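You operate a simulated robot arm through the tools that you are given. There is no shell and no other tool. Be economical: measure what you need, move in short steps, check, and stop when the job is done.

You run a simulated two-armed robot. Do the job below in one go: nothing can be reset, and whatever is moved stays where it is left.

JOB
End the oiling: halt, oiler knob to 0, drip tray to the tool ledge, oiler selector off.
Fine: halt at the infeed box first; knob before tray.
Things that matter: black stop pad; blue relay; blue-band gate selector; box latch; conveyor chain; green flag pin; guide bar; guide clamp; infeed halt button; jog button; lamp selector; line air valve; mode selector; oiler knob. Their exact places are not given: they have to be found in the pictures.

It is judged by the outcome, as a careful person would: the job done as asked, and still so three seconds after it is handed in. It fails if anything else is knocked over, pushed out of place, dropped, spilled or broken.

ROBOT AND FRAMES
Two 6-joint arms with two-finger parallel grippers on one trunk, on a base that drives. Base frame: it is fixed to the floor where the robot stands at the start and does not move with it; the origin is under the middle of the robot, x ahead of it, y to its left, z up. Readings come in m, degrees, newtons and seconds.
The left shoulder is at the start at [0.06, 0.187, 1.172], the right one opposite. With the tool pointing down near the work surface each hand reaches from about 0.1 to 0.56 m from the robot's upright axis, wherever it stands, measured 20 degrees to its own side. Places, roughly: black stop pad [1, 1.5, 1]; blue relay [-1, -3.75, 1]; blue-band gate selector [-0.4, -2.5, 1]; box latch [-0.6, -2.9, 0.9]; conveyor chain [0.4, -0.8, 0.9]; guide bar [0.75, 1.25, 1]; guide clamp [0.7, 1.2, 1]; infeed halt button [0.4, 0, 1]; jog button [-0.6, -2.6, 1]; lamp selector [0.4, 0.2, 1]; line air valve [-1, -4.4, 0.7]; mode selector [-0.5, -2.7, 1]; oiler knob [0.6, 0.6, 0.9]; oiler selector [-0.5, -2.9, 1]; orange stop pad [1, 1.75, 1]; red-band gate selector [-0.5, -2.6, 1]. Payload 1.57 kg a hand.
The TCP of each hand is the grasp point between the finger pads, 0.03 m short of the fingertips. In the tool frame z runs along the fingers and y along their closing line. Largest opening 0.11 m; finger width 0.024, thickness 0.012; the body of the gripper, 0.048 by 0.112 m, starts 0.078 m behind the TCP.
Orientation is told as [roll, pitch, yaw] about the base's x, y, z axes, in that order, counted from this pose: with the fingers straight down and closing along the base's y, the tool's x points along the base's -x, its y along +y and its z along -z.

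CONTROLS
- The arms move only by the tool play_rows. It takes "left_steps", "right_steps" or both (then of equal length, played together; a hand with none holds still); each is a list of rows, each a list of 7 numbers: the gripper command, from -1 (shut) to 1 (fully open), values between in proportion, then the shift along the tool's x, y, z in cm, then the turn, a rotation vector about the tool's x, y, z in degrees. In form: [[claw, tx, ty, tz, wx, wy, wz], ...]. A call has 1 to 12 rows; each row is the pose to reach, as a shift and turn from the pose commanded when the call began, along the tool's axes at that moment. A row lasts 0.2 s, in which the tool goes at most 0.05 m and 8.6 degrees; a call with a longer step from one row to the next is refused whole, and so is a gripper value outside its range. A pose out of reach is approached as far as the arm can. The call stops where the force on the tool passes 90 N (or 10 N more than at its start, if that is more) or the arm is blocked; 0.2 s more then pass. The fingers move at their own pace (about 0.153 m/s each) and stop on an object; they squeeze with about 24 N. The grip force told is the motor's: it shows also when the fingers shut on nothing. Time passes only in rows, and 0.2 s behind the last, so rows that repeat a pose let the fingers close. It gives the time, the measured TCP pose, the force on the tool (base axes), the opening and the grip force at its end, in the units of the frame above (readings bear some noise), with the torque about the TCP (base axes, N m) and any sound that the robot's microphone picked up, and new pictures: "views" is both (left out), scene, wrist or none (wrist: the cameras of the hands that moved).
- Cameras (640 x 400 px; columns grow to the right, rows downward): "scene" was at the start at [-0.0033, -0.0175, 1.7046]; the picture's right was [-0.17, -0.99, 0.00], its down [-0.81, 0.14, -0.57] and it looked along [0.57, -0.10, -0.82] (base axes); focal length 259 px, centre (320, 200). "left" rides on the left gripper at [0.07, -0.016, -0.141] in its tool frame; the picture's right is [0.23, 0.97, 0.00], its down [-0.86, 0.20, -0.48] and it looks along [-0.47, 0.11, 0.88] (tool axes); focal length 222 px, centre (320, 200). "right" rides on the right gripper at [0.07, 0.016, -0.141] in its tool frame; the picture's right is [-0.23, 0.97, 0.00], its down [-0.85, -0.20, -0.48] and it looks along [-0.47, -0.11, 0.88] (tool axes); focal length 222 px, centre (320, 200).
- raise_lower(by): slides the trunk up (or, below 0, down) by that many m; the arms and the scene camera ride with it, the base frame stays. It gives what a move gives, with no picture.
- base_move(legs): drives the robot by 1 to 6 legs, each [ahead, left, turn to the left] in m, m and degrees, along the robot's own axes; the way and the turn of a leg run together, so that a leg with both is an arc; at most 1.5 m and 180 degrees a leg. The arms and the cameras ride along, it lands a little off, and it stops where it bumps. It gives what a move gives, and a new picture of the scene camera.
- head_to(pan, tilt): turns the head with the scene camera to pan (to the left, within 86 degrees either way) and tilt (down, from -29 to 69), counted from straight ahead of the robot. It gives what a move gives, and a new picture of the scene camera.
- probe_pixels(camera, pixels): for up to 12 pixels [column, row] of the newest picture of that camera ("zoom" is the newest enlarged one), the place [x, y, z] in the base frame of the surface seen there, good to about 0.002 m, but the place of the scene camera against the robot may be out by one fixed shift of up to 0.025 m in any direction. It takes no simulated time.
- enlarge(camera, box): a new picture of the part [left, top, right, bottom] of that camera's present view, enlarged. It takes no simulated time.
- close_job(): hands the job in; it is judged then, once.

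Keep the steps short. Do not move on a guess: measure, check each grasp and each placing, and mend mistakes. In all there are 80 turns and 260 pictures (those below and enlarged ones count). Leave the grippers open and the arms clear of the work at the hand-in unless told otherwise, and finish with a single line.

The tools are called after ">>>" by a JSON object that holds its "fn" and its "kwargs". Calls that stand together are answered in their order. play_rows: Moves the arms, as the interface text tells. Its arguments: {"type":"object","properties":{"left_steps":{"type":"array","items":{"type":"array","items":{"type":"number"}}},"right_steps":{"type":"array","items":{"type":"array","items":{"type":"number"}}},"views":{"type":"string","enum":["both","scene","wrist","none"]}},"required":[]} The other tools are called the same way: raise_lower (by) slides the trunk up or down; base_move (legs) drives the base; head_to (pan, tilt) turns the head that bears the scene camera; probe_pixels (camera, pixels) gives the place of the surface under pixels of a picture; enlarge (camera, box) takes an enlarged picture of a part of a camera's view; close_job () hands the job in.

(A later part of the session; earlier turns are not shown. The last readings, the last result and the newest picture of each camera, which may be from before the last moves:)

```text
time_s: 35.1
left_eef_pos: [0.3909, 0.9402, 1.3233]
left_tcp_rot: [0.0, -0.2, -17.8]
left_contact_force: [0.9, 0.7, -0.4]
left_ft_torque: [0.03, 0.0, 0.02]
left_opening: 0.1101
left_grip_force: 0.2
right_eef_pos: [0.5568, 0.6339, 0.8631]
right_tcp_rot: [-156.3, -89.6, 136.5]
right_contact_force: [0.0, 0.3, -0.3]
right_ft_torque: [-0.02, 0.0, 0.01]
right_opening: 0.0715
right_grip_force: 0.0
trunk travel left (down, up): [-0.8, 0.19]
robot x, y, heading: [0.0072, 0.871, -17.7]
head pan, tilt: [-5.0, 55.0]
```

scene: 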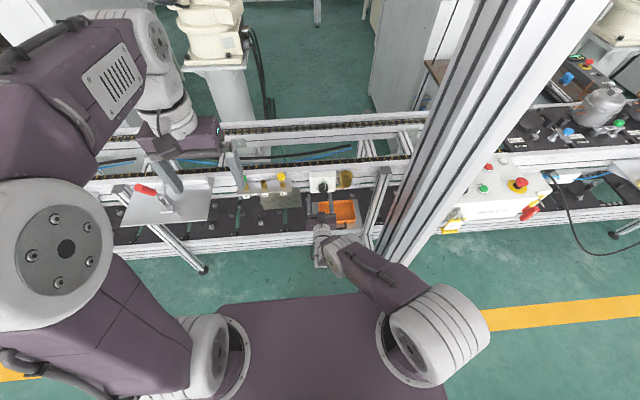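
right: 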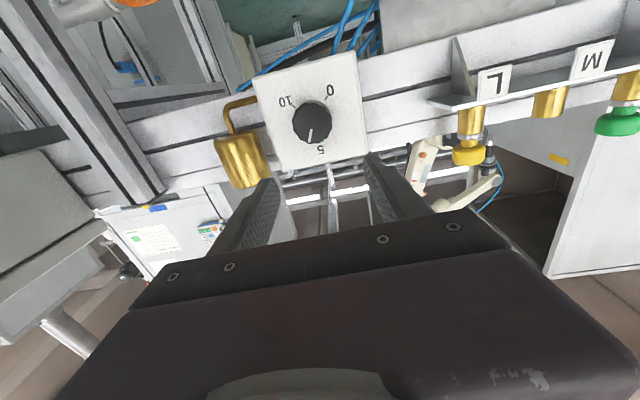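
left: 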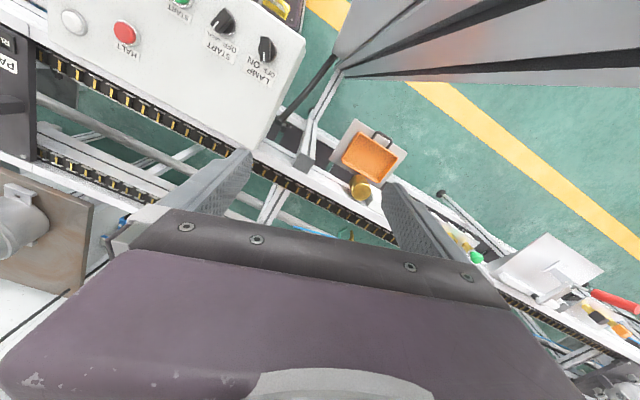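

Hand is at lateral 0.782, 8.5 cm from the plate. I shift right 2 cm and down 1.1 cm first.

>>> {"fn": "play_rows", "kwargs": {"right_steps": [[0.3, 0.6, -1, 0, 0, 0, 0], [0.3, 1.1, -2, 0, 0, 0, 0], [0.3, 1.1, -2, 0, 0, 0, 0]], "views": "wrist"}}

>>> {"fn": "enlarge", "kwargs": {"camera": "right", "box": [220, 90, 420, 220]}}

```text
time_s: 35.9
left_eef_pos: [0.3922, 0.9395, 1.3222]
left_tcp_rot: [-0.1, 0.0, -18.0]
left_contact_force: [-0.1, -0.3, 0.3]
left_ft_torque: [-0.02, 0.05, 0.05]
left_opening: 0.1101
left_grip_force: 0.1
right_eef_pos: [0.5536, 0.6154, 0.8489]
right_tcp_rot: [-136.2, -89.6, 116.5]
right_contact_force: [0.6, -0.6, 0.0]
right_ft_torque: [0.04, -0.01, -0.02]
right_opening: 0.0716
right_grip_force: 0.0
trunk travel left (down, up): [-0.8, 0.19]
robot x, y, heading: [0.0079, 0.8721, -17.8]
head pan, tilt: [-5.0, 55.0]
```

right: 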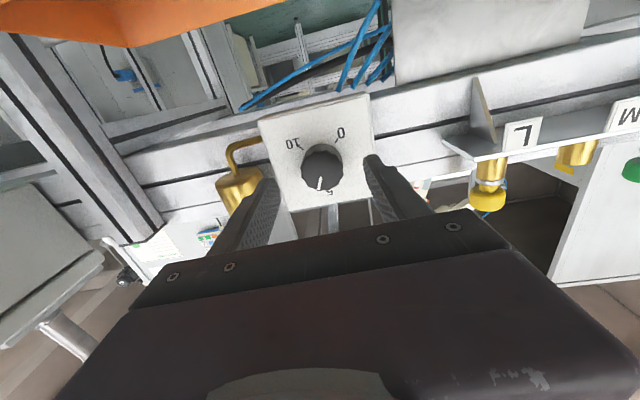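

```text
3.08 times, centred on (320, 155) of right
```

zoom: 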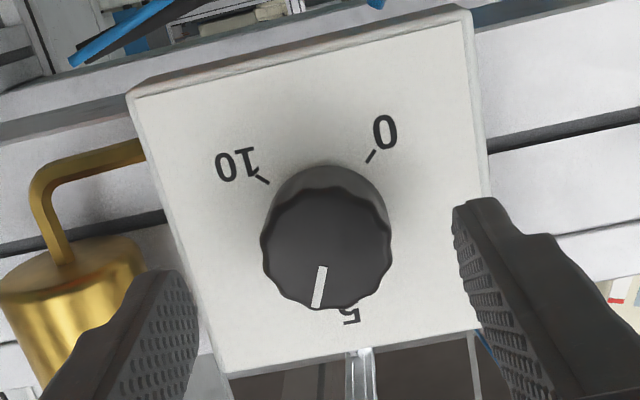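

Aligned now (lateral 0.763, z 0.849). I advance 4.2 cm and grip.

>>> {"fn": "play_rows", "kwargs": {"right_steps": [[0.3, -0.3, 0, 2, 0, 0, 0], [0.3, -0.3, 0, 4.2, 0, 0, 0], [0.3, -0.3, 0, 4.2, 0, 0, 0], [-0.2, -0.3, 0, 4.2, 0, 0, 0], [-1, -0.3, 0, 4.2, 0, 0, 0], [-1, -0.3, 0, 4.2, 0, 0, 0]], "views": "wrist"}}

```text
time_s: 37.3
left_eef_pos: [0.3911, 0.9401, 1.3229]
left_tcp_rot: [-0.1, 0.0, -17.9]
left_contact_force: [-1.2, 0.4, -0.2]
left_ft_torque: [-0.01, 0.0, 0.03]
left_opening: 0.11
left_grip_force: 0.1
right_eef_pos: [0.5839, 0.6035, 0.8635]
right_tcp_rot: [-149.7, -89.6, 130.1]
right_contact_force: [1.0, 1.6, 0.0]
right_ft_torque: [0.02, 0.14, 0.73]
right_opening: 0.04
right_grip_force: 45.2
right hand out of reach, approached as far as the arm can: row 2, 3, 4, 5, 6
trunk travel left (down, up): [-0.8, 0.19]
robot x, y, heading: [0.0031, 0.8714, -17.7]
head pan, tilt: [-5.0, 55.0]
```

right: 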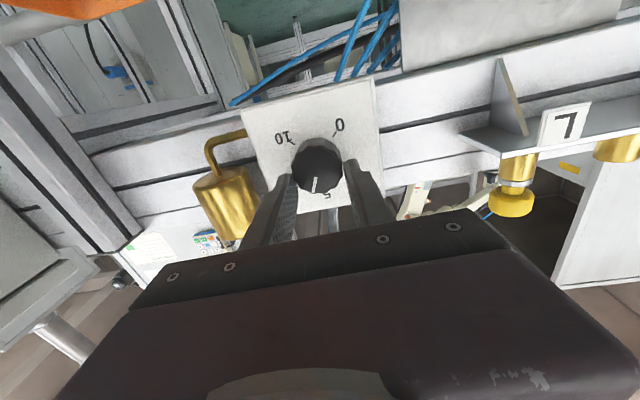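

Grip closed but the arm is at its limit and sits 1 cm high. I open, pull back 5 cm, and drive 0.06 m closer.

>>> {"fn": "play_rows", "kwargs": {"right_steps": [[0.3, 0, 0, 0, 0, 0, 0], [0.3, 0, 0, 0, 0, 0, 0], [0.3, 0, 0, -3, 0, 0, 0], [0.3, 0, 0, -7, 0, 0, 0], [0.3, 0, 0, -11, 0, 0, 0], [0.3, 0, 0, -11, 0, 0, 0]], "views": "wrist"}}

```text
time_s: 38.7
left_eef_pos: [0.3916, 0.94, 1.3226]
left_tcp_rot: [0.1, 0.0, -17.9]
left_contact_force: [-0.9, -0.5, -0.3]
left_ft_torque: [0.03, -0.02, 0.02]
left_opening: 0.1101
left_grip_force: 0.1
right_eef_pos: [0.5154, 0.654, 0.8259]
right_tcp_rot: [-147.4, -89.6, 127.6]
right_contact_force: [-0.5, 0.0, -0.1]
right_ft_torque: [0.0, 0.0, 0.01]
right_opening: 0.0713
right_grip_force: 0.1
right hand out of reach, approached as far as the arm can: row 3, 4, 5, 6
trunk travel left (down, up): [-0.8, 0.19]
robot x, y, heading: [0.005, 0.8749, -17.7]
head pan, tilt: [-5.0, 55.0]
```

right: 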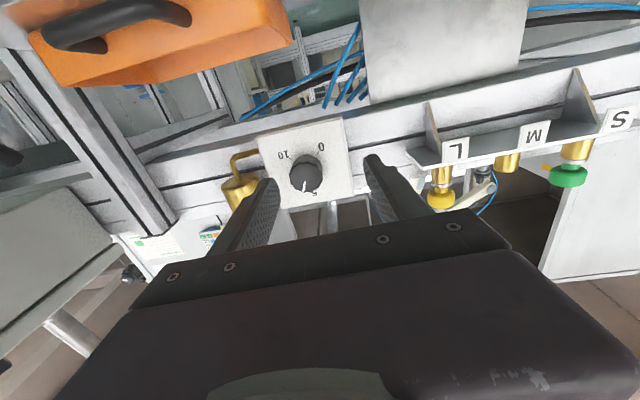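

The usable band here is very narrow because the shoulder is too high for a level hand. I back off 0.2 m from the tray, then lower the trunk 0.25 m.

>>> {"fn": "base_move", "kwargs": {"legs": [[-0.2, 0, 0]]}}

>>> {"fn": "raise_lower", "kwargs": {"by": -0.25}}

>>> {"fn": "play_rows", "kwargs": {"right_steps": [[0.3, -4, 0, 0, 0, 0, 0], [0.3, -8, 0, 0, 0, 0, 0], [0.3, -12, 0, 0, 0, 0, 0], [0.3, -16, 0, 0, 0, 0, 0], [0.3, -20, 0, 0, 0, 0, 0], [0.3, -24, 0, 0, 0, 0, 0], [0.3, -27, 0, 0, 0, 0, 0], [0.3, -27, 0, 0, 0, 0, 0]], "views": "both"}}

```text
time_s: 40.3
left_eef_pos: [0.2008, 1.0005, 1.3225]
left_tcp_rot: [0.1, 0.3, -18.3]
left_contact_force: [0.3, -0.5, 0.7]
left_ft_torque: [-0.01, 0.01, -0.04]
left_opening: 0.1098
left_grip_force: 0.1
right_eef_pos: [0.322, 0.7151, 0.8268]
right_tcp_rot: [-139.9, -89.6, 119.9]
right_contact_force: [-0.2, 0.5, 0.1]
right_ft_torque: [0.0, 0.01, -0.02]
right_opening: 0.0716
right_grip_force: 0.1
trunk travel left (down, up): [-0.8, 0.19]
robot x, y, heading: [-0.1882, 0.9399, -17.9]
head pan, tilt: [-5.0, 55.0]
```

scene: 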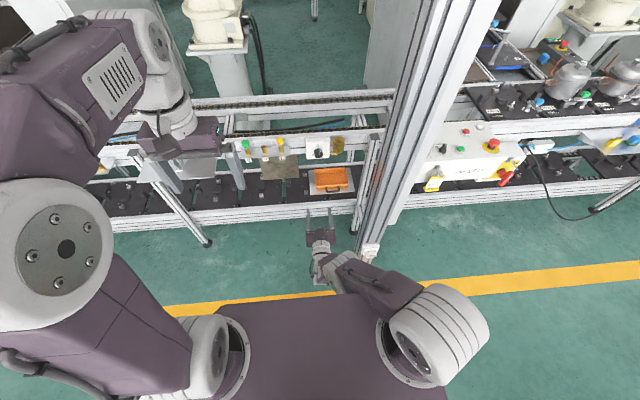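

```text
time_s: 42.9
left_eef_pos: [0.1982, 1.0009, 1.0727]
left_tcp_rot: [0.0, 0.0, -18.2]
left_contact_force: [0.4, 0.0, -0.2]
left_ft_torque: [-0.02, 0.01, 0.02]
left_opening: 0.11
left_grip_force: 0.1
right_eef_pos: [0.3205, 0.7161, 0.5771]
right_tcp_rot: [-148.1, -89.5, 128.1]
right_contact_force: [-0.3, 0.1, -0.2]
right_ft_torque: [-0.02, 0.02, -0.01]
right_opening: 0.0714
right_grip_force: 0.1
trunk travel left (down, up): [-0.55, 0.44]
robot x, y, heading: [-0.189, 0.9329, -18.2]
head pan, tilt: [-5.0, 55.0]
```

```text
time_s: 44.6
left_eef_pos: [0.1994, 1.0002, 1.0733]
left_tcp_rot: [0.0, 0.0, -18.2]
left_contact_force: [-1.1, 0.0, -0.3]
left_ft_torque: [0.01, 0.02, 0.0]
left_opening: 0.1099
left_grip_force: 0.2
right_eef_pos: [0.388, 0.7379, 0.8605]
right_tcp_rot: [-102.5, -89.0, 82.1]
right_contact_force: [-0.3, 0.0, 0.1]
right_ft_torque: [0.01, 0.01, -0.03]
right_opening: 0.0715
right_grip_force: 0.1
right hand out of reach, approached as far as the arm can: row 1, 2, 3, 4, 5, 6, 7, 8
trunk travel left (down, up): [-0.55, 0.44]
robot x, y, heading: [-0.187, 0.9376, -18.0]
head pan, tilt: [-5.0, 55.0]
```

scene: 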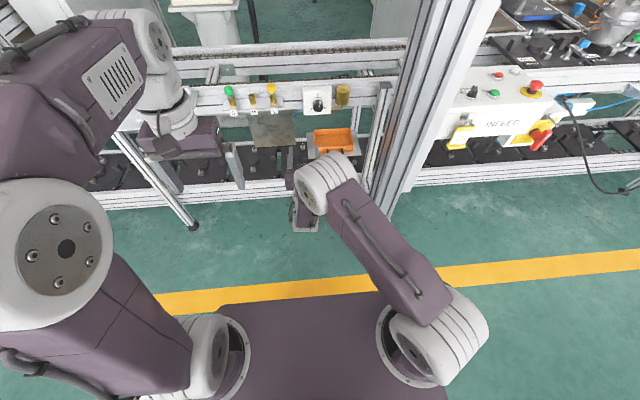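
right: 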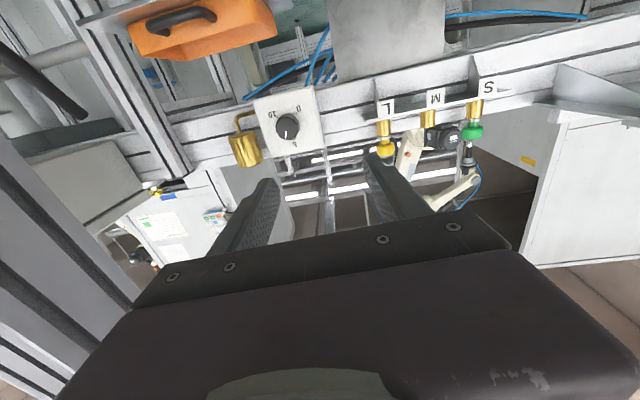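

Now there is room forward. I move right 6 cm and ahead 14 cm, then check.

>>> {"fn": "play_rows", "kwargs": {"right_steps": [[0.3, 0.3, -2, 2, 0, 0, 0], [0.3, 0.6, -4, 5, 0, 0, 0], [0.3, 0.85, -6, 8, 0, 0, 0], [0.3, 0.85, -6, 11, 0, 0, 0], [0.3, 0.85, -6, 14, 0, 0, 0], [0.3, 0.85, -6, 14, 0, 0, 0]], "views": "both"}}

```text
time_s: 46.0
left_eef_pos: [0.1992, 1.001, 1.0733]
left_tcp_rot: [0.0, 0.0, -18.2]
left_contact_force: [0.6, 1.1, 0.4]
left_ft_torque: [-0.02, 0.0, -0.01]
left_opening: 0.11
left_grip_force: 0.1
right_eef_pos: [0.4963, 0.637, 0.8563]
right_tcp_rot: [-143.8, -89.5, 123.7]
right_contact_force: [-0.4, 0.0, -0.3]
right_ft_torque: [0.0, 0.01, -0.03]
right_opening: 0.0714
right_grip_force: 0.1
right hand out of reach, approached as far as the arm can: row 1
trunk travel left (down, up): [-0.55, 0.44]
robot x, y, heading: [-0.1864, 0.9355, -18.0]
head pan, tilt: [-5.0, 55.0]
```

scene: 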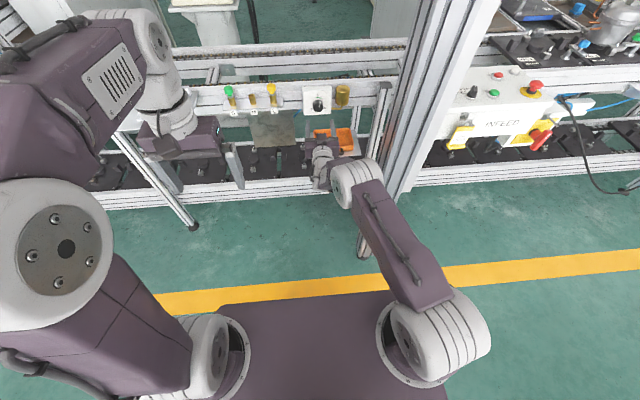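
right: 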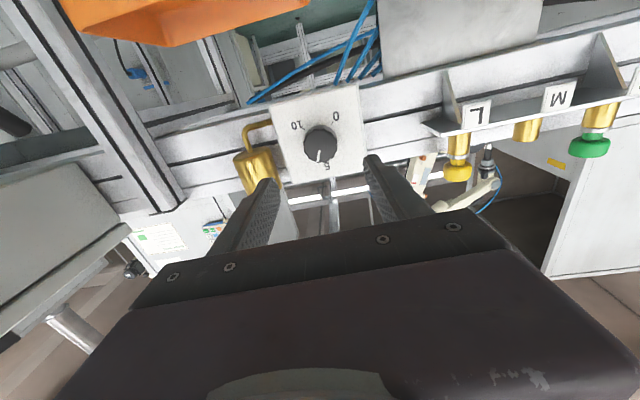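

Reached. The elbow looks near the pillar, so I measure.

>>> {"fn": "probe_pixels", "kwargs": {"camera": "scene", "pixels": [[375, 180], [355, 175], [370, 200], [395, 185], [405, 150], [385, 230], [345, 165]]}}

>>> {"fn": "probe_pixels", "kwargs": {"camera": "right", "pixels": [[319, 142], [308, 144], [331, 143], [320, 150], [50, 100], [290, 160]]}}

```text
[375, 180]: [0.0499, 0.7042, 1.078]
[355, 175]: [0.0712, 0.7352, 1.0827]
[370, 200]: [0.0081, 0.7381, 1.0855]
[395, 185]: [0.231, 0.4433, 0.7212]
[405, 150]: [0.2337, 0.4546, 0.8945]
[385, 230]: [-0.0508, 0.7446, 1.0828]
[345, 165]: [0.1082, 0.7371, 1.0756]
```

```text
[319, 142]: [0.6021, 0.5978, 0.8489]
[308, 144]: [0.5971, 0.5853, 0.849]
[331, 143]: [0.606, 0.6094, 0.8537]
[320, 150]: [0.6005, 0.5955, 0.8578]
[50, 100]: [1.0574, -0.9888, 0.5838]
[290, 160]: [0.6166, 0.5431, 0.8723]
```

Plenty of clearance. I advance to the knob (10.3 cm), no gripping yet.

>>> {"fn": "play_rows", "kwargs": {"right_steps": [[0.3, 0.4, -0.2, 3.5, 0, 0, 0], [0.3, 0.4, -0.2, 7, 0, 0, 0], [0.3, 0.4, -0.2, 9, 0, 0, 0], [0.3, 0.4, -0.2, 10.3, 0, 0, 0], [0.3, 0.4, -0.2, 10.3, 0, 0, 0]], "views": "wrist"}}

>>> {"fn": "enlarge", "kwargs": {"camera": "right", "box": [220, 90, 420, 220]}}

```text
time_s: 47.2
left_eef_pos: [0.1998, 1.0012, 1.0738]
left_tcp_rot: [-0.1, 0.0, -18.2]
left_contact_force: [0.4, -0.5, -0.5]
left_ft_torque: [0.05, 0.0, 0.01]
left_opening: 0.1103
left_grip_force: 0.0
right_eef_pos: [0.5543, 0.6148, 0.8605]
right_tcp_rot: [-145.5, -89.6, 125.4]
right_contact_force: [0.6, 0.7, 0.2]
right_ft_torque: [0.01, 0.01, 0.0]
right_opening: 0.0713
right_grip_force: 0.0
right hand out of reach, approached as far as the arm can: row 2, 3, 4, 5
trunk travel left (down, up): [-0.55, 0.44]
robot x, y, heading: [-0.1867, 0.9381, -18.2]
head pan, tilt: [-5.0, 55.0]
```

right: 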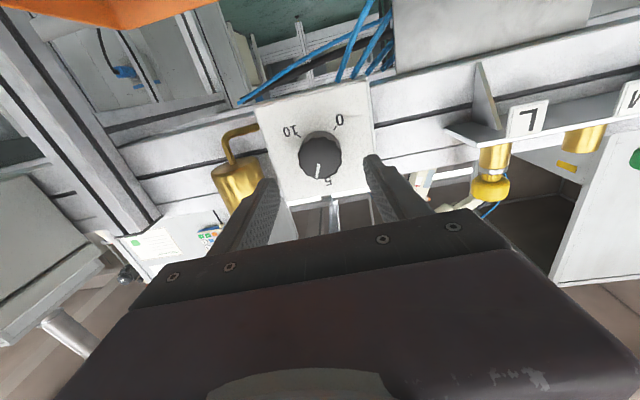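

```text
3.08 times, centred on (320, 155) of right
```

zoom: 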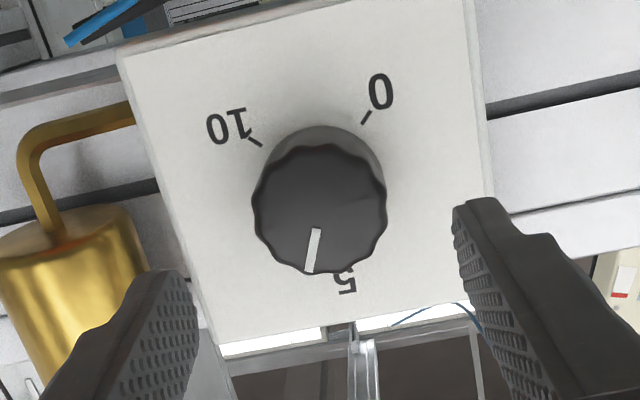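

Max reach again, 4 cm short, but the band is wide now. I pull back 7 cm and drive 0.09 m ahead.

>>> {"fn": "play_rows", "kwargs": {"right_steps": [[0.3, 0, 0, -4, 0, 0, 0], [0.3, 0.5, 0, -8, 0, 0, 0], [0.3, 0.8, 0, -9, 0, 0, 0]], "views": "none"}}

>>> {"fn": "base_move", "kwargs": {"legs": [[0.09, 0, 0]]}}

```text
time_s: 48.0
left_eef_pos: [0.1996, 1.0012, 1.0724]
left_tcp_rot: [0.0, 0.1, -18.2]
left_contact_force: [0.4, -0.7, 0.9]
left_ft_torque: [0.0, -0.01, -0.05]
left_opening: 0.1099
left_grip_force: 0.0
right_eef_pos: [0.542, 0.6377, 0.8313]
right_tcp_rot: [-150.6, -89.6, 130.3]
right_contact_force: [0.6, 0.5, -0.3]
right_ft_torque: [-0.01, -0.03, 0.0]
right_opening: 0.0714
right_grip_force: 0.0
right hand out of reach, approached as far as the arm can: row 1, 2, 3
trunk travel left (down, up): [-0.55, 0.44]
robot x, y, heading: [-0.1899, 0.9347, -18.1]
head pan, tilt: [-5.0, 55.0]
```

```text
time_s: 49.0
left_eef_pos: [0.2399, 0.9857, 1.0734]
left_tcp_rot: [-0.1, -0.1, -18.3]
left_contact_force: [-0.3, 0.1, 0.1]
left_ft_torque: [0.04, 0.01, 0.0]
left_opening: 0.1101
left_grip_force: 0.0
right_eef_pos: [0.5816, 0.6273, 0.8325]
right_tcp_rot: [-164.1, -88.5, 143.6]
right_contact_force: [-23.1, 6.6, 4.5]
right_ft_torque: [-0.19, -0.31, -0.9]
right_opening: 0.0735
right_grip_force: 0.8
trunk travel left (down, up): [-0.55, 0.44]
robot x, y, heading: [-0.1409, 0.9201, -18.1]
head pan, tilt: [-5.0, 55.0]
stopped in leg 1: the force on the tool passed its limit at 369 N (the readings are from after the stop); the commanded pose is now the measured one
```

scene: 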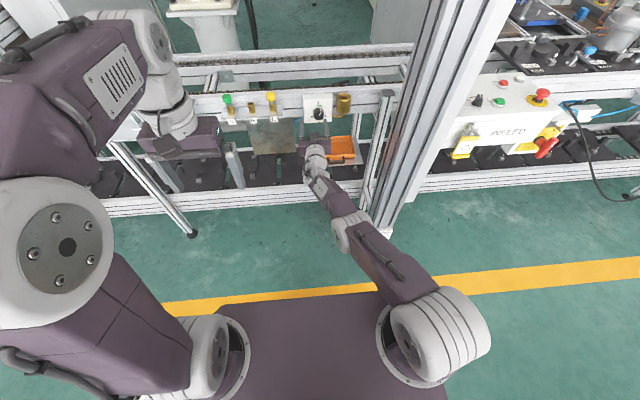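

That bumped: the retraction hadn't been completed and the tips touched the box. I back the base off straight and inspect before anything else.

>>> {"fn": "base_move", "kwargs": {"legs": [[-0.08, 0, 0]]}}

>>> {"fn": "play_rows", "kwargs": {"right_steps": [[0.3, 0, 0, 0, 0, 0, 0]], "views": "wrist"}}

>>> {"fn": "enlarge", "kwargs": {"camera": "right", "box": [220, 70, 420, 200]}}

>>> {"fn": "enlarge", "kwargs": {"camera": "scene", "box": [200, 70, 400, 200]}}

```text
time_s: 50.1
left_eef_pos: [0.1687, 1.0104, 1.0724]
left_tcp_rot: [0.0, 0.0, -18.3]
left_contact_force: [-0.5, 0.5, -0.1]
left_ft_torque: [0.0, -0.02, -0.02]
left_opening: 0.1102
left_grip_force: 0.0
right_eef_pos: [0.5077, 0.6523, 0.8304]
right_tcp_rot: [-159.2, -88.8, 138.7]
right_contact_force: [-0.5, 0.8, 0.2]
right_ft_torque: [0.01, -0.01, 0.02]
right_opening: 0.0716
right_grip_force: 0.1
trunk travel left (down, up): [-0.55, 0.44]
robot x, y, heading: [-0.2185, 0.9459, -18.1]
head pan, tilt: [-5.0, 55.0]
```

scene: 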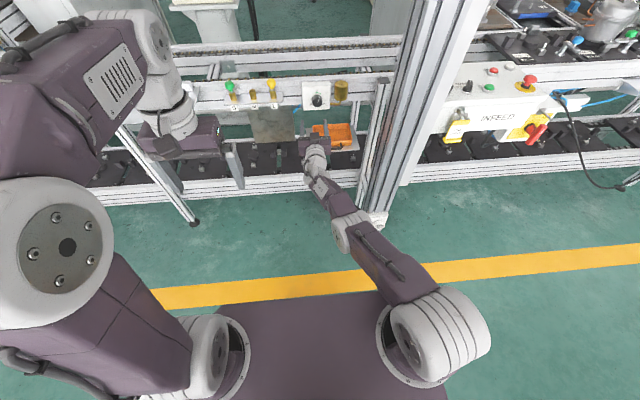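

```text
time_s: 50.5
left_eef_pos: [0.1698, 1.0106, 1.0711]
left_tcp_rot: [0.1, 0.1, -18.4]
left_contact_force: [-0.2, -0.4, 0.0]
left_ft_torque: [0.02, 0.01, -0.02]
left_opening: 0.1098
left_grip_force: 0.0
right_eef_pos: [0.5093, 0.6514, 0.8293]
right_tcp_rot: [-157.8, -88.9, 137.3]
right_contact_force: [0.0, 0.2, 0.0]
right_ft_torque: [0.02, -0.01, 0.03]
right_opening: 0.0716
right_grip_force: 0.0
trunk travel left (down, up): [-0.55, 0.44]
robot x, y, heading: [-0.2152, 0.9454, -18.0]
head pan, tilt: [-5.0, 55.0]
```

right: 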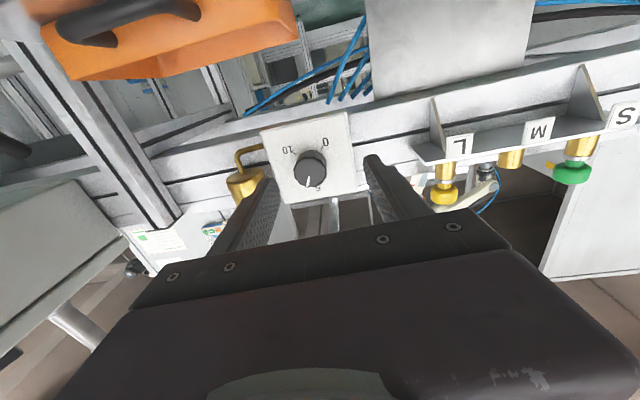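

```text
3.08 times, centred on (320, 135) of right
```

zoom: 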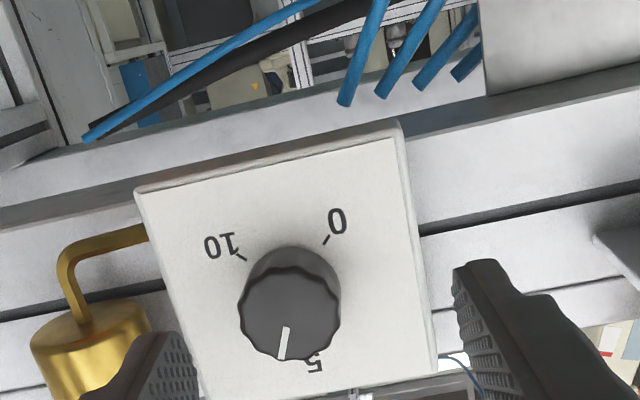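

```text
3.08 times, centred on (300, 135) of scene
```

zoom: 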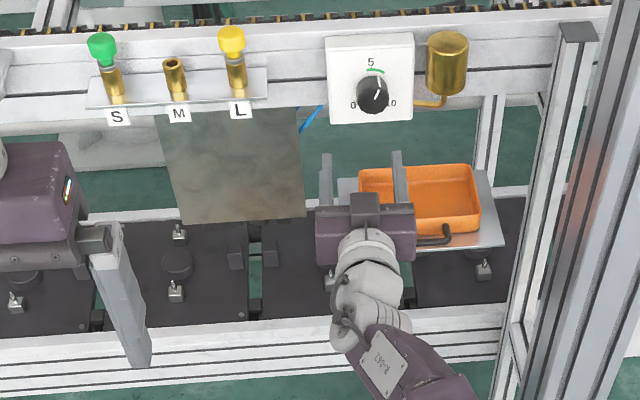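

Everything is intact and the knob is unmoved. Now I retract the hand and verify before any drive.

>>> {"fn": "play_rows", "kwargs": {"right_steps": [[0.3, -0.5, 0, -2, 0, 0, 0], [0.3, -1, 0, -4, 0, 0, 0], [0.3, -1.5, 0, -6, 0, 0, 0], [0.3, -2, -0.5, -8, 0, 0, 0], [0.3, -2, -0.8, -9, 0, 0, 0], [0.3, -2, -0.8, -9, 0, 0, 0]], "views": "none"}}

```text
time_s: 51.9
left_eef_pos: [0.1687, 1.0093, 1.0715]
left_tcp_rot: [0.0, 0.1, -18.3]
left_contact_force: [0.0, -0.6, 0.1]
left_ft_torque: [0.0, 0.02, 0.01]
left_opening: 0.1103
left_grip_force: 0.0
right_eef_pos: [0.5039, 0.6709, 0.8183]
right_tcp_rot: [-157.6, -88.8, 137.0]
right_contact_force: [-0.1, 0.5, 0.1]
right_ft_torque: [-0.03, 0.0, -0.04]
right_opening: 0.0716
right_grip_force: 0.1
right hand out of reach, approached as far as the arm can: row 1, 2, 3, 4, 5, 6
trunk travel left (down, up): [-0.55, 0.44]
robot x, y, heading: [-0.2166, 0.9491, -18.2]
head pan, tilt: [-5.0, 55.0]
```

The retraction is refused in this posture (arm stuck near stretch). I look at the arm and try to unbend it by lifting and tilting the hand.

>>> {"fn": "play_rows", "kwargs": {"right_steps": [[0.3, -3, 0, -2, 0, 6, 0], [0.3, -6, 0, -4, 0, 12, 0], [0.3, -9, 0, -6, 0, 18, 0], [0.3, -12, 0, -8, 0, 24, 0], [0.3, -15, 0, -10, 0, 30, 0], [0.3, -15, 0, -10, 0, 30, 0]], "views": "scene"}}

```text
time_s: 53.3
left_eef_pos: [0.1708, 1.0102, 1.072]
left_tcp_rot: [0.0, 0.2, -18.4]
left_contact_force: [-0.4, -0.3, 0.9]
left_ft_torque: [-0.04, 0.05, -0.01]
left_opening: 0.1099
left_grip_force: 0.1
right_eef_pos: [0.5101, 0.7179, 0.9895]
right_tcp_rot: [-1.1, -60.9, -19.7]
right_contact_force: [0.8, -0.3, 0.1]
right_ft_torque: [0.02, 0.02, -0.05]
right_opening: 0.0716
right_grip_force: 0.0
right hand out of reach, approached as far as the arm can: row 1, 2, 3, 4, 5, 6
trunk travel left (down, up): [-0.55, 0.44]
robot x, y, heading: [-0.2192, 0.9453, -18.2]
head pan, tilt: [-5.0, 55.0]
```

scene: 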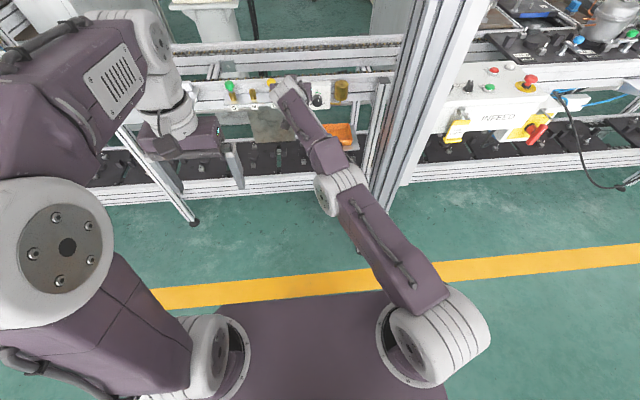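

The arm is straight. I turn the hand further to point down, which lets the elbow fold.

>>> {"fn": "play_rows", "kwargs": {"right_steps": [[0.3, -1, 0, 0, 0, 8, 0], [0.3, -2, 0, 0, 0, 16, 0], [0.3, -3, 0, 0, 0, 24, 0], [0.3, -4, 0, 0, 0, 32, 0], [0.3, -5, 0, 0, 0, 40, 0], [0.3, -5, 0, 0, 0, 48, 0], [0.3, -5, 0, 0, 0, 56, 0], [0.3, -5, 0, 0, 0, 60, 0], [0.3, -5, 0, 0, 0, 60, 0]], "views": "scene"}}

```text
time_s: 55.3
left_eef_pos: [0.1695, 1.0085, 1.0721]
left_tcp_rot: [-0.1, 0.2, -18.3]
left_contact_force: [-0.1, -0.4, 0.4]
left_ft_torque: [-0.01, -0.01, -0.02]
left_opening: 0.1102
left_grip_force: 0.1
right_eef_pos: [0.3016, 0.7184, 0.961]
right_tcp_rot: [-0.4, -3.2, -20.6]
right_contact_force: [-0.1, 0.3, -0.2]
right_ft_torque: [0.01, -0.02, 0.03]
right_opening: 0.0714
right_grip_force: 0.0
right hand out of reach, approached as far as the arm can: row 1, 2, 3, 4, 5, 6, 7, 8, 9
trunk travel left (down, up): [-0.55, 0.44]
robot x, y, heading: [-0.2195, 0.9457, -18.3]
head pan, tilt: [-5.0, 55.0]
```

scene: 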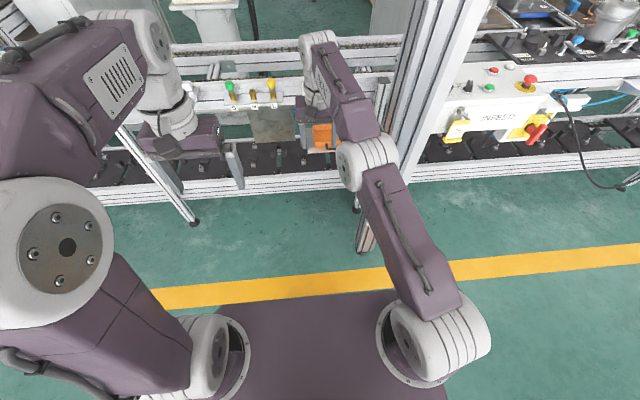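

Hand points down now, at the reach edge. I pull it in 14 cm so the elbow folds upward.

>>> {"fn": "play_rows", "kwargs": {"right_steps": [[0.3, 3, 1, -1, 0, 0, 0], [0.3, 6, 2, -2, 0, 0, 0], [0.3, 9, 3, -3, 0, 0, 0], [0.3, 12, 3, -4, 0, 0, 0], [0.3, 14, 3, -5, 0, 0, 0], [0.3, 14, 3, -5, 0, 0, 0]], "views": "scene"}}

```text
time_s: 56.7
left_eef_pos: [0.1703, 1.0097, 1.0722]
left_tcp_rot: [0.0, 0.1, -18.2]
left_contact_force: [0.3, 0.4, -0.6]
left_ft_torque: [-0.05, 0.0, -0.02]
left_opening: 0.11
left_grip_force: 0.0
right_eef_pos: [0.1809, 0.7958, 1.0042]
right_tcp_rot: [-0.4, -1.0, -20.6]
right_contact_force: [0.4, -0.8, 0.2]
right_ft_torque: [-0.01, 0.01, -0.01]
right_opening: 0.0713
right_grip_force: 0.1
trunk travel left (down, up): [-0.55, 0.44]
robot x, y, heading: [-0.2148, 0.9471, -18.5]
head pan, tilt: [-5.0, 55.0]
```

scene: 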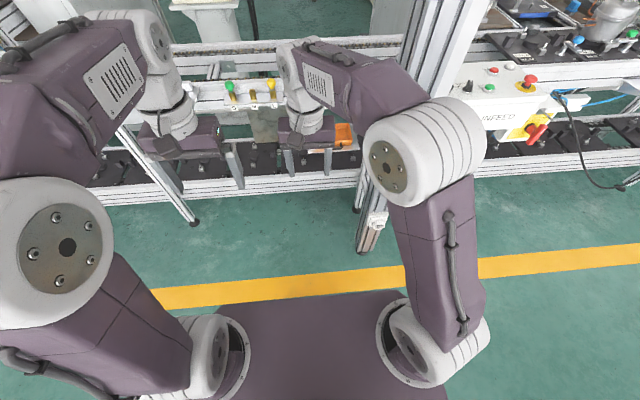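

The arm is folded elbow-up again. Now I pitch the hand to level along an arc that keeps the wrist at mid-reach.

>>> {"fn": "play_rows", "kwargs": {"right_steps": [[0.3, -3.5, 0, 3.3, 0, -8, 0], [0.3, -6.9, 0, 6.1, 0, -16, 0], [0.3, -10.2, 0, 8.4, 0, -24, 0], [0.3, -13.2, 0, 10.4, 0, -32, 0], [0.3, -16.1, 0, 11.9, 0, -40, 0], [0.3, -18.6, 0, 13, 0, -48, 0], [0.3, -20.7, 0, 13.8, 0, -56, 0], [0.3, -22.5, 0, 14.4, 0, -64, 0], [0.3, -23.8, 0, 14.6, 0, -72, 0], [0.3, -24.6, 0, 14.8, 0, -80, 0], [0.3, -25, 0, 14.9, 0, -88, 0], [0.3, -25, 0, 14.9, 0, -89, 0]], "views": "scene"}}

```text
time_s: 59.3
left_eef_pos: [0.1691, 1.009, 1.0716]
left_tcp_rot: [0.1, 0.1, -18.3]
left_contact_force: [0.0, -0.9, 0.5]
left_ft_torque: [0.01, -0.06, 0.01]
left_opening: 0.1099
left_grip_force: 0.0
right_eef_pos: [0.4196, 0.7053, 0.8607]
right_tcp_rot: [-117.6, -89.5, 97.0]
right_contact_force: [0.7, -0.6, 0.3]
right_ft_torque: [-0.01, 0.0, -0.04]
right_opening: 0.0716
right_grip_force: 0.0
trunk travel left (down, up): [-0.55, 0.44]
robot x, y, heading: [-0.2169, 0.9458, -18.3]
head pan, tilt: [-5.0, 55.0]
```

scene: 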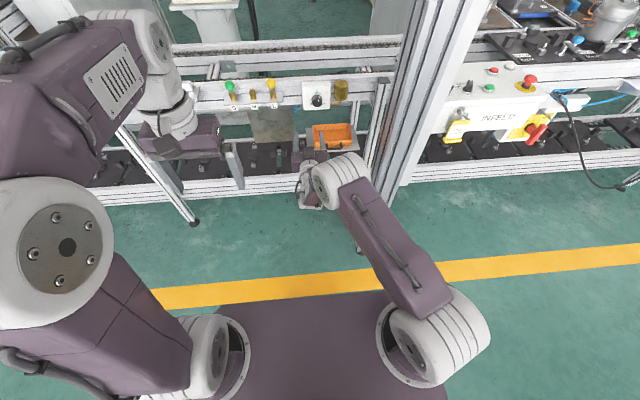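

Level pose reached mid-range. I shift the hand 4 cm right and verify before driving.

>>> {"fn": "play_rows", "kwargs": {"right_steps": [[0.3, 0.4, -2, 0, 0, 0, 0], [0.3, 0.8, -4, 0, 0, 0, 0], [0.3, 0.8, -4, 0, 0, 0, 0]], "views": "none"}}

```text
time_s: 60.1
left_eef_pos: [0.1686, 1.0097, 1.0711]
left_tcp_rot: [0.0, 0.1, -18.3]
left_contact_force: [-0.1, 0.1, -0.1]
left_ft_torque: [0.02, 0.04, -0.02]
left_opening: 0.1101
left_grip_force: 0.0
right_eef_pos: [0.4049, 0.6677, 0.8528]
right_tcp_rot: [-100.8, -89.5, 80.2]
right_contact_force: [0.5, 0.5, -1.1]
right_ft_torque: [-0.01, 0.04, 0.01]
right_opening: 0.0717
right_grip_force: 0.0
trunk travel left (down, up): [-0.55, 0.44]
robot x, y, heading: [-0.2149, 0.9458, -18.2]
head pan, tilt: [-5.0, 55.0]
```

Pose confirmed (23.9 cm from the plate). I drive 0.14 m ahead, which leaves tips 4 cm before the knob.

>>> {"fn": "base_move", "kwargs": {"legs": [[0.14, 0, 0]]}}

>>> {"fn": "play_rows", "kwargs": {"right_steps": [[0.3, 0, 0, 0, 0, 0, 0]], "views": "wrist"}}

>>> {"fn": "enlarge", "kwargs": {"camera": "right", "box": [220, 90, 420, 220]}}

```text
time_s: 61.4
left_eef_pos: [0.3028, 0.9637, 1.0714]
left_tcp_rot: [0.1, 0.1, -18.5]
left_contact_force: [0.2, 0.1, -0.2]
left_ft_torque: [0.0, 0.01, -0.02]
left_opening: 0.1101
left_grip_force: 0.2
right_eef_pos: [0.5372, 0.6204, 0.852]
right_tcp_rot: [-95.7, -89.7, 74.9]
right_contact_force: [-0.3, -0.5, 0.0]
right_ft_torque: [0.0, -0.03, 0.0]
right_opening: 0.0715
right_grip_force: 0.1
trunk travel left (down, up): [-0.55, 0.44]
robot x, y, heading: [-0.087, 0.9003, -18.3]
head pan, tilt: [-5.0, 55.0]
```

scene: 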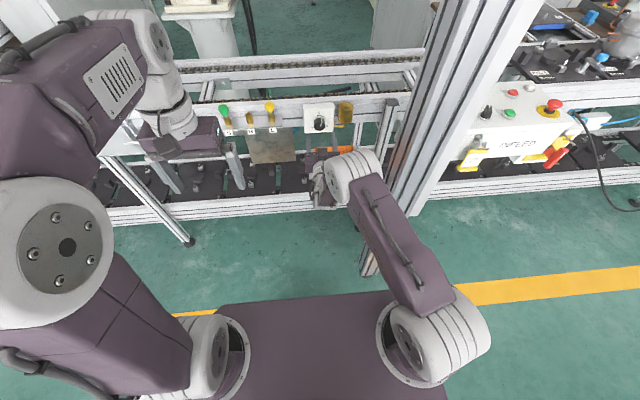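

```text
time_s: 61.8
left_eef_pos: [0.3024, 0.9643, 1.0727]
left_tcp_rot: [0.0, 0.1, -18.5]
left_contact_force: [1.1, 1.0, -0.3]
left_ft_torque: [0.02, 0.0, 0.0]
left_opening: 0.1099
left_grip_force: 0.2
right_eef_pos: [0.5377, 0.622, 0.8528]
right_tcp_rot: [-103.1, -89.3, 82.5]
right_contact_force: [0.3, 0.0, 0.7]
right_ft_torque: [-0.02, -0.01, 0.03]
right_opening: 0.0714
right_grip_force: 0.1
trunk travel left (down, up): [-0.55, 0.44]
robot x, y, heading: [-0.0865, 0.9011, -18.6]
head pan, tilt: [-5.0, 55.0]
```

right: 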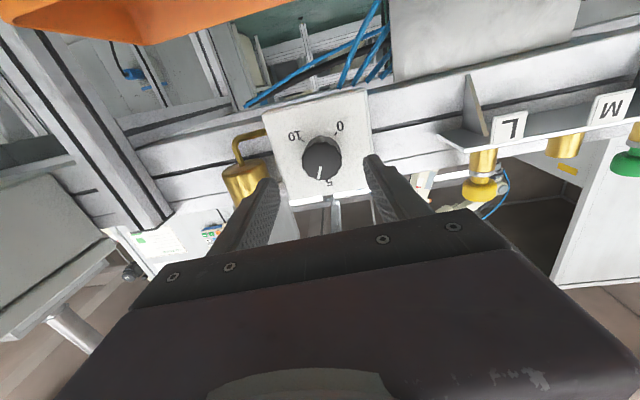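

```text
3.08 times, centred on (320, 155) of right
```

zoom: 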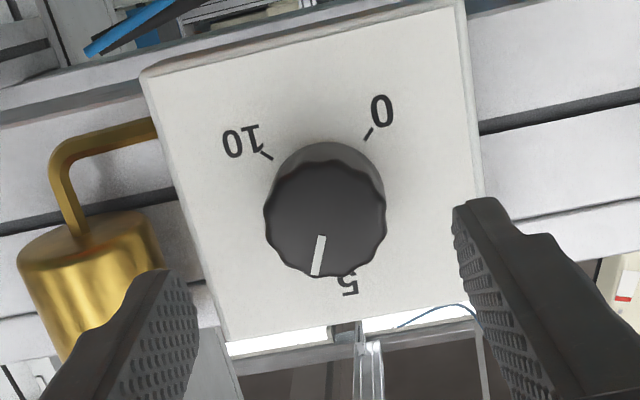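

Aligned (lateral 0.763, z 0.852). I advance 5.9 cm and close on the knob.

>>> {"fn": "play_rows", "kwargs": {"right_steps": [[0.3, 0, 0, 2, -1.5, 0, 0], [0.3, 0, 0, 4, -1.5, 0, 0], [0.3, 0, 0, 5.9, -1.5, 0, 0], [0.3, 0, 0, 5.9, -1.5, 0, 0], [-0.1, 0, 0, 5.9, -1.5, 0, 0], [-1, 0, 0, 5.9, -1.5, 0, 0], [-1, 0, 0, 5.9, -1.5, 0, 0]], "views": "wrist"}}

```text
time_s: 63.4
left_eef_pos: [0.3042, 0.9654, 1.0724]
left_tcp_rot: [0.1, 0.1, -18.5]
left_contact_force: [-1.3, 0.2, 0.6]
left_ft_torque: [-0.02, 0.05, -0.03]
left_opening: 0.1098
left_grip_force: 0.1
right_eef_pos: [0.5942, 0.6012, 0.8535]
right_tcp_rot: [-97.3, -89.5, 78.0]
right_contact_force: [0.8, 2.4, 0.1]
right_ft_torque: [-0.02, -0.14, 1.29]
right_opening: 0.0399
right_grip_force: 45.6
trunk travel left (down, up): [-0.55, 0.44]
robot x, y, heading: [-0.0839, 0.9039, -18.8]
head pan, tilt: [-5.0, 55.0]
```

right: 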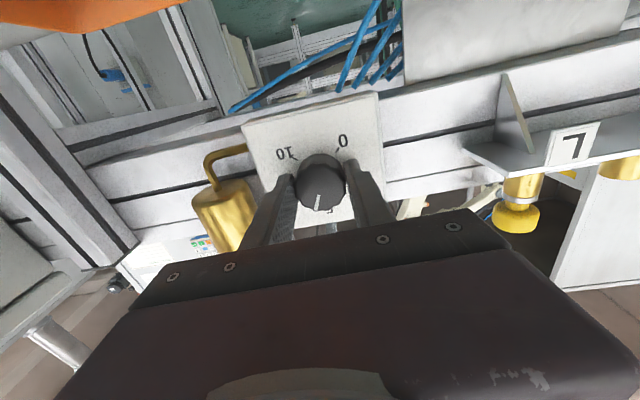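

Gripped at 40 mm, centred. I turn it anticlockwise 80° (tool wz −80) and check.

>>> {"fn": "play_rows", "kwargs": {"right_steps": [[-1, 0, 0, 0, 0, 0, -8], [-1, 0, 0, 0, 0, 0, -16], [-1, 0, 0, 0, 0, 0, -24], [-1, 0, 0, 0, 0, 0, -32], [-1, 0, 0, 0, 0, 0, -40], [-1, 0, 0, 0, 0, 0, -48], [-1, 0, 0, 0, 0, 0, -56], [-1, 0, 0, 0, 0, 0, -64], [-1, 0, 0, 0, 0, 0, -72], [-1, 0, 0, 0, 0, 0, -80]], "views": "wrist"}}

```text
time_s: 65.6
left_eef_pos: [0.3025, 0.965, 1.0722]
left_tcp_rot: [0.0, 0.1, -18.6]
left_contact_force: [-0.5, 0.4, -0.3]
left_ft_torque: [-0.04, 0.01, 0.02]
left_opening: 0.1099
left_grip_force: 0.1
right_eef_pos: [0.5939, 0.6006, 0.8535]
right_tcp_rot: [-90.2, -9.4, 70.7]
right_contact_force: [11.3, -0.5, 9.8]
right_ft_torque: [0.11, 0.28, 0.99]
right_opening: 0.0397
right_grip_force: 44.9
trunk travel left (down, up): [-0.55, 0.44]
robot x, y, heading: [-0.0844, 0.9027, -18.7]
head pan, tilt: [-5.0, 55.0]
```

right: 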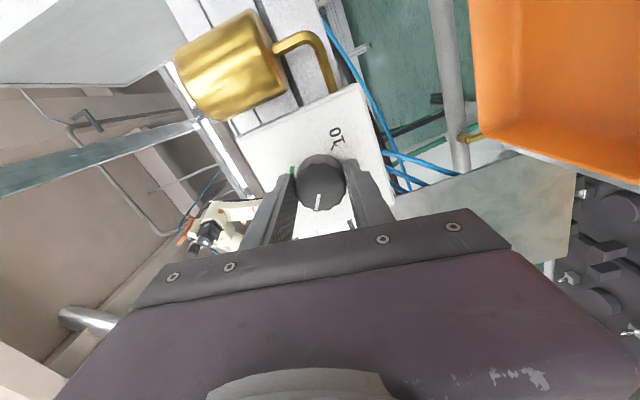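

The knob follows. Another 45°, then look.

>>> {"fn": "play_rows", "kwargs": {"right_steps": [[-1, 0, 0, 0, 0, 0, -8], [-1, 0, 0, 0, 0, 0, -16], [-1, 0, 0, 0, 0, 0, -24], [-1, 0, 0, 0, 0, 0, -32], [-1, 0, 0, 0, 0, 0, -40], [-1, 0, 0, 0, 0, 0, -45]], "views": "wrist"}}

>>> {"fn": "enlarge", "kwargs": {"camera": "right", "box": [240, 110, 400, 240]}}

```text
time_s: 67.0
left_eef_pos: [0.3017, 0.9655, 1.0729]
left_tcp_rot: [0.0, 0.1, -18.5]
left_contact_force: [-0.2, -1.1, -0.5]
left_ft_torque: [0.02, -0.02, 0.01]
left_opening: 0.1101
left_grip_force: 0.1
right_eef_pos: [0.5933, 0.6012, 0.8537]
right_tcp_rot: [-90.5, 35.6, 70.5]
right_contact_force: [15.9, -3.3, 17.2]
right_ft_torque: [-0.35, -1.19, 0.28]
right_opening: 0.0396
right_grip_force: 44.9
trunk travel left (down, up): [-0.55, 0.44]
robot x, y, heading: [-0.0864, 0.9014, -18.8]
head pan, tilt: [-5.0, 55.0]
```

right: 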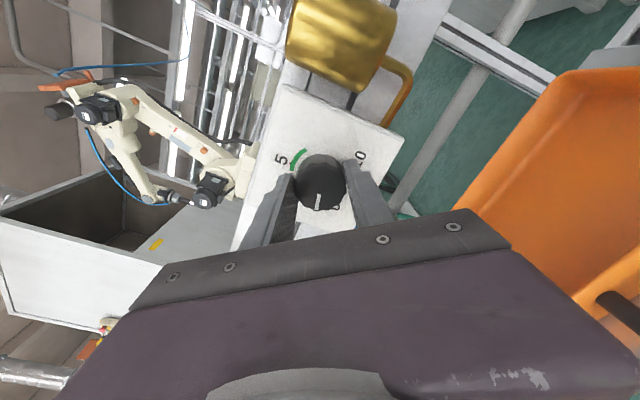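

```text
3.08 times, centred on (320, 175) of right
```

zoom: 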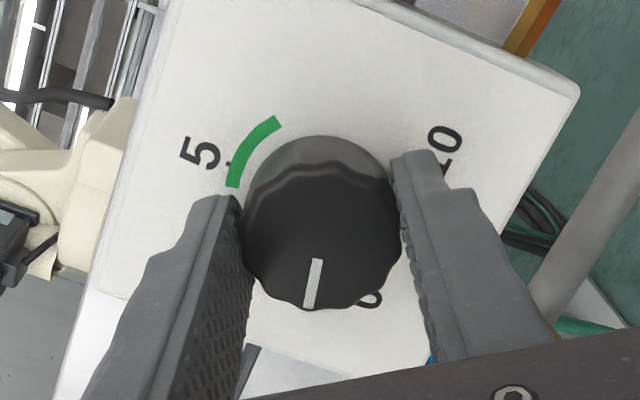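

The 0 is still ~15–20° further. I turn 14° more.

>>> {"fn": "play_rows", "kwargs": {"right_steps": [[-1, 0, 0, 0, 0, 0, -5], [-1, 0, 0, 0, 0, 0, -10], [-1, 0, 0, 0, 0, 0, -14], [-1, 0, 0, 0, 0, 0, -14]], "views": "wrist"}}

>>> {"fn": "enlarge", "kwargs": {"camera": "right", "box": [240, 110, 400, 240]}}

```text
time_s: 68.0
left_eef_pos: [0.3029, 0.9648, 1.0723]
left_tcp_rot: [0.0, 0.0, -18.5]
left_contact_force: [0.2, 0.4, 0.2]
left_ft_torque: [-0.01, 0.04, 0.01]
left_opening: 0.1098
left_grip_force: 0.0
right_eef_pos: [0.5929, 0.6005, 0.8551]
right_tcp_rot: [-90.5, 49.5, 70.3]
right_contact_force: [14.6, -3.0, 16.4]
right_ft_torque: [-0.4, -1.23, 0.57]
right_opening: 0.0398
right_grip_force: 44.6
trunk travel left (down, up): [-0.55, 0.44]
robot x, y, heading: [-0.0839, 0.8997, -18.6]
head pan, tilt: [-5.0, 55.0]
```

right: 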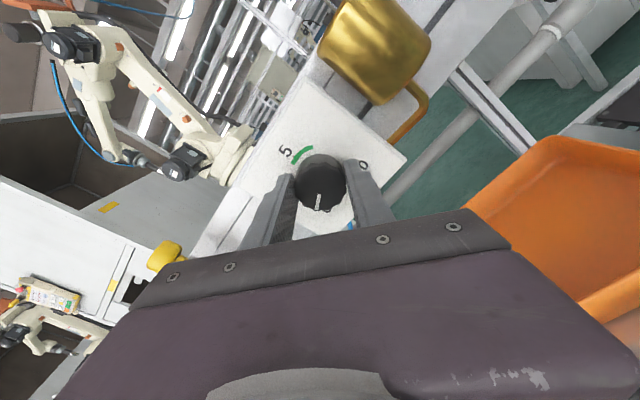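

```text
3.08 times, centred on (320, 175) of right
```

zoom: 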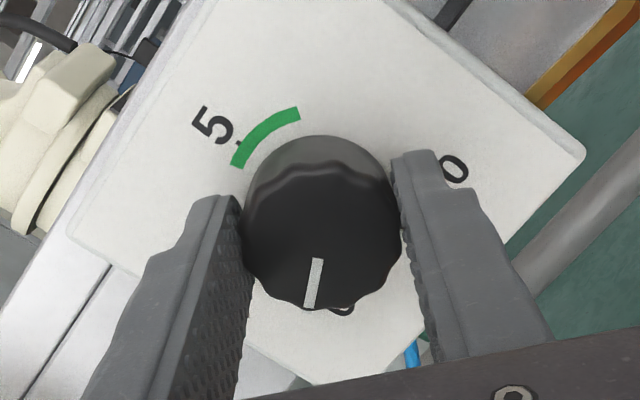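

Close to 0. I release, back out 7 cm, and measure the pointer against the 0 tick.

>>> {"fn": "play_rows", "kwargs": {"right_steps": [[-0.2, 0, 0, 0, 0, 0, 0], [0.3, 0, 0, 0, 0, 0, 0], [0.3, 0, 0, 0, 0, 0, 0], [0.3, 0, 0, -2, 0, 0, 0], [0.3, 0, 0, -5, 0, 0, 0], [0.3, 0, 0, -8, 0, 0, 0], [0.3, 0, 0, -8, 0, 0, 0]], "views": "wrist"}}

>>> {"fn": "enlarge", "kwargs": {"camera": "right", "box": [260, 90, 400, 190]}}

```text
time_s: 69.6
left_eef_pos: [0.3029, 0.9633, 1.0705]
left_tcp_rot: [0.0, 0.1, -18.5]
left_contact_force: [0.3, 1.3, -0.9]
left_ft_torque: [-0.03, 0.02, 0.0]
left_opening: 0.1103
left_grip_force: 0.0
right_eef_pos: [0.519, 0.6257, 0.8522]
right_tcp_rot: [-90.1, 49.4, 70.6]
right_contact_force: [0.4, -0.3, -0.1]
right_ft_torque: [-0.02, 0.01, -0.01]
right_opening: 0.0716
right_grip_force: 0.0
trunk travel left (down, up): [-0.55, 0.44]
robot x, y, heading: [-0.0839, 0.9005, -18.4]
head pan, tilt: [-5.0, 55.0]
```

right: 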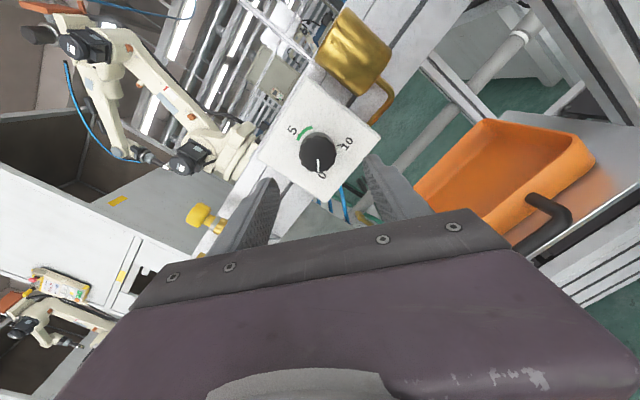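

```text
4.00 times, centred on (330, 140) of right
```

zoom: 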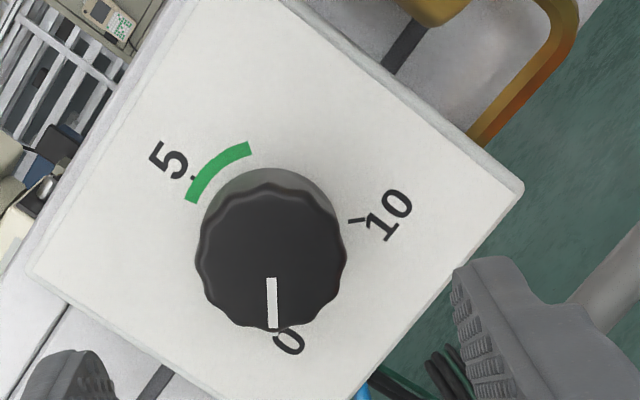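

>>> {"fn": "probe_pixels", "kwargs": {"camera": "zoom", "pixels": [[272, 280], [273, 325], [270, 258], [290, 342], [349, 220], [365, 222], [193, 180], [168, 158], [392, 212], [197, 262], [345, 258], [271, 186]]}}

```text
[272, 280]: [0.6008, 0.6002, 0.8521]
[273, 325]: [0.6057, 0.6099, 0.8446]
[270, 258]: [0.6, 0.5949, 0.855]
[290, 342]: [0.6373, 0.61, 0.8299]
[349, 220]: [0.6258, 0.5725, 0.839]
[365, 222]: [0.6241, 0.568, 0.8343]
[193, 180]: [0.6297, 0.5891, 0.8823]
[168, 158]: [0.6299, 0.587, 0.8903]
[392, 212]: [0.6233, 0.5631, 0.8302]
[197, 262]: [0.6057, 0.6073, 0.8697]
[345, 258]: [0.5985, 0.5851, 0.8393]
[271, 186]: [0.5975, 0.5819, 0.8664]
```

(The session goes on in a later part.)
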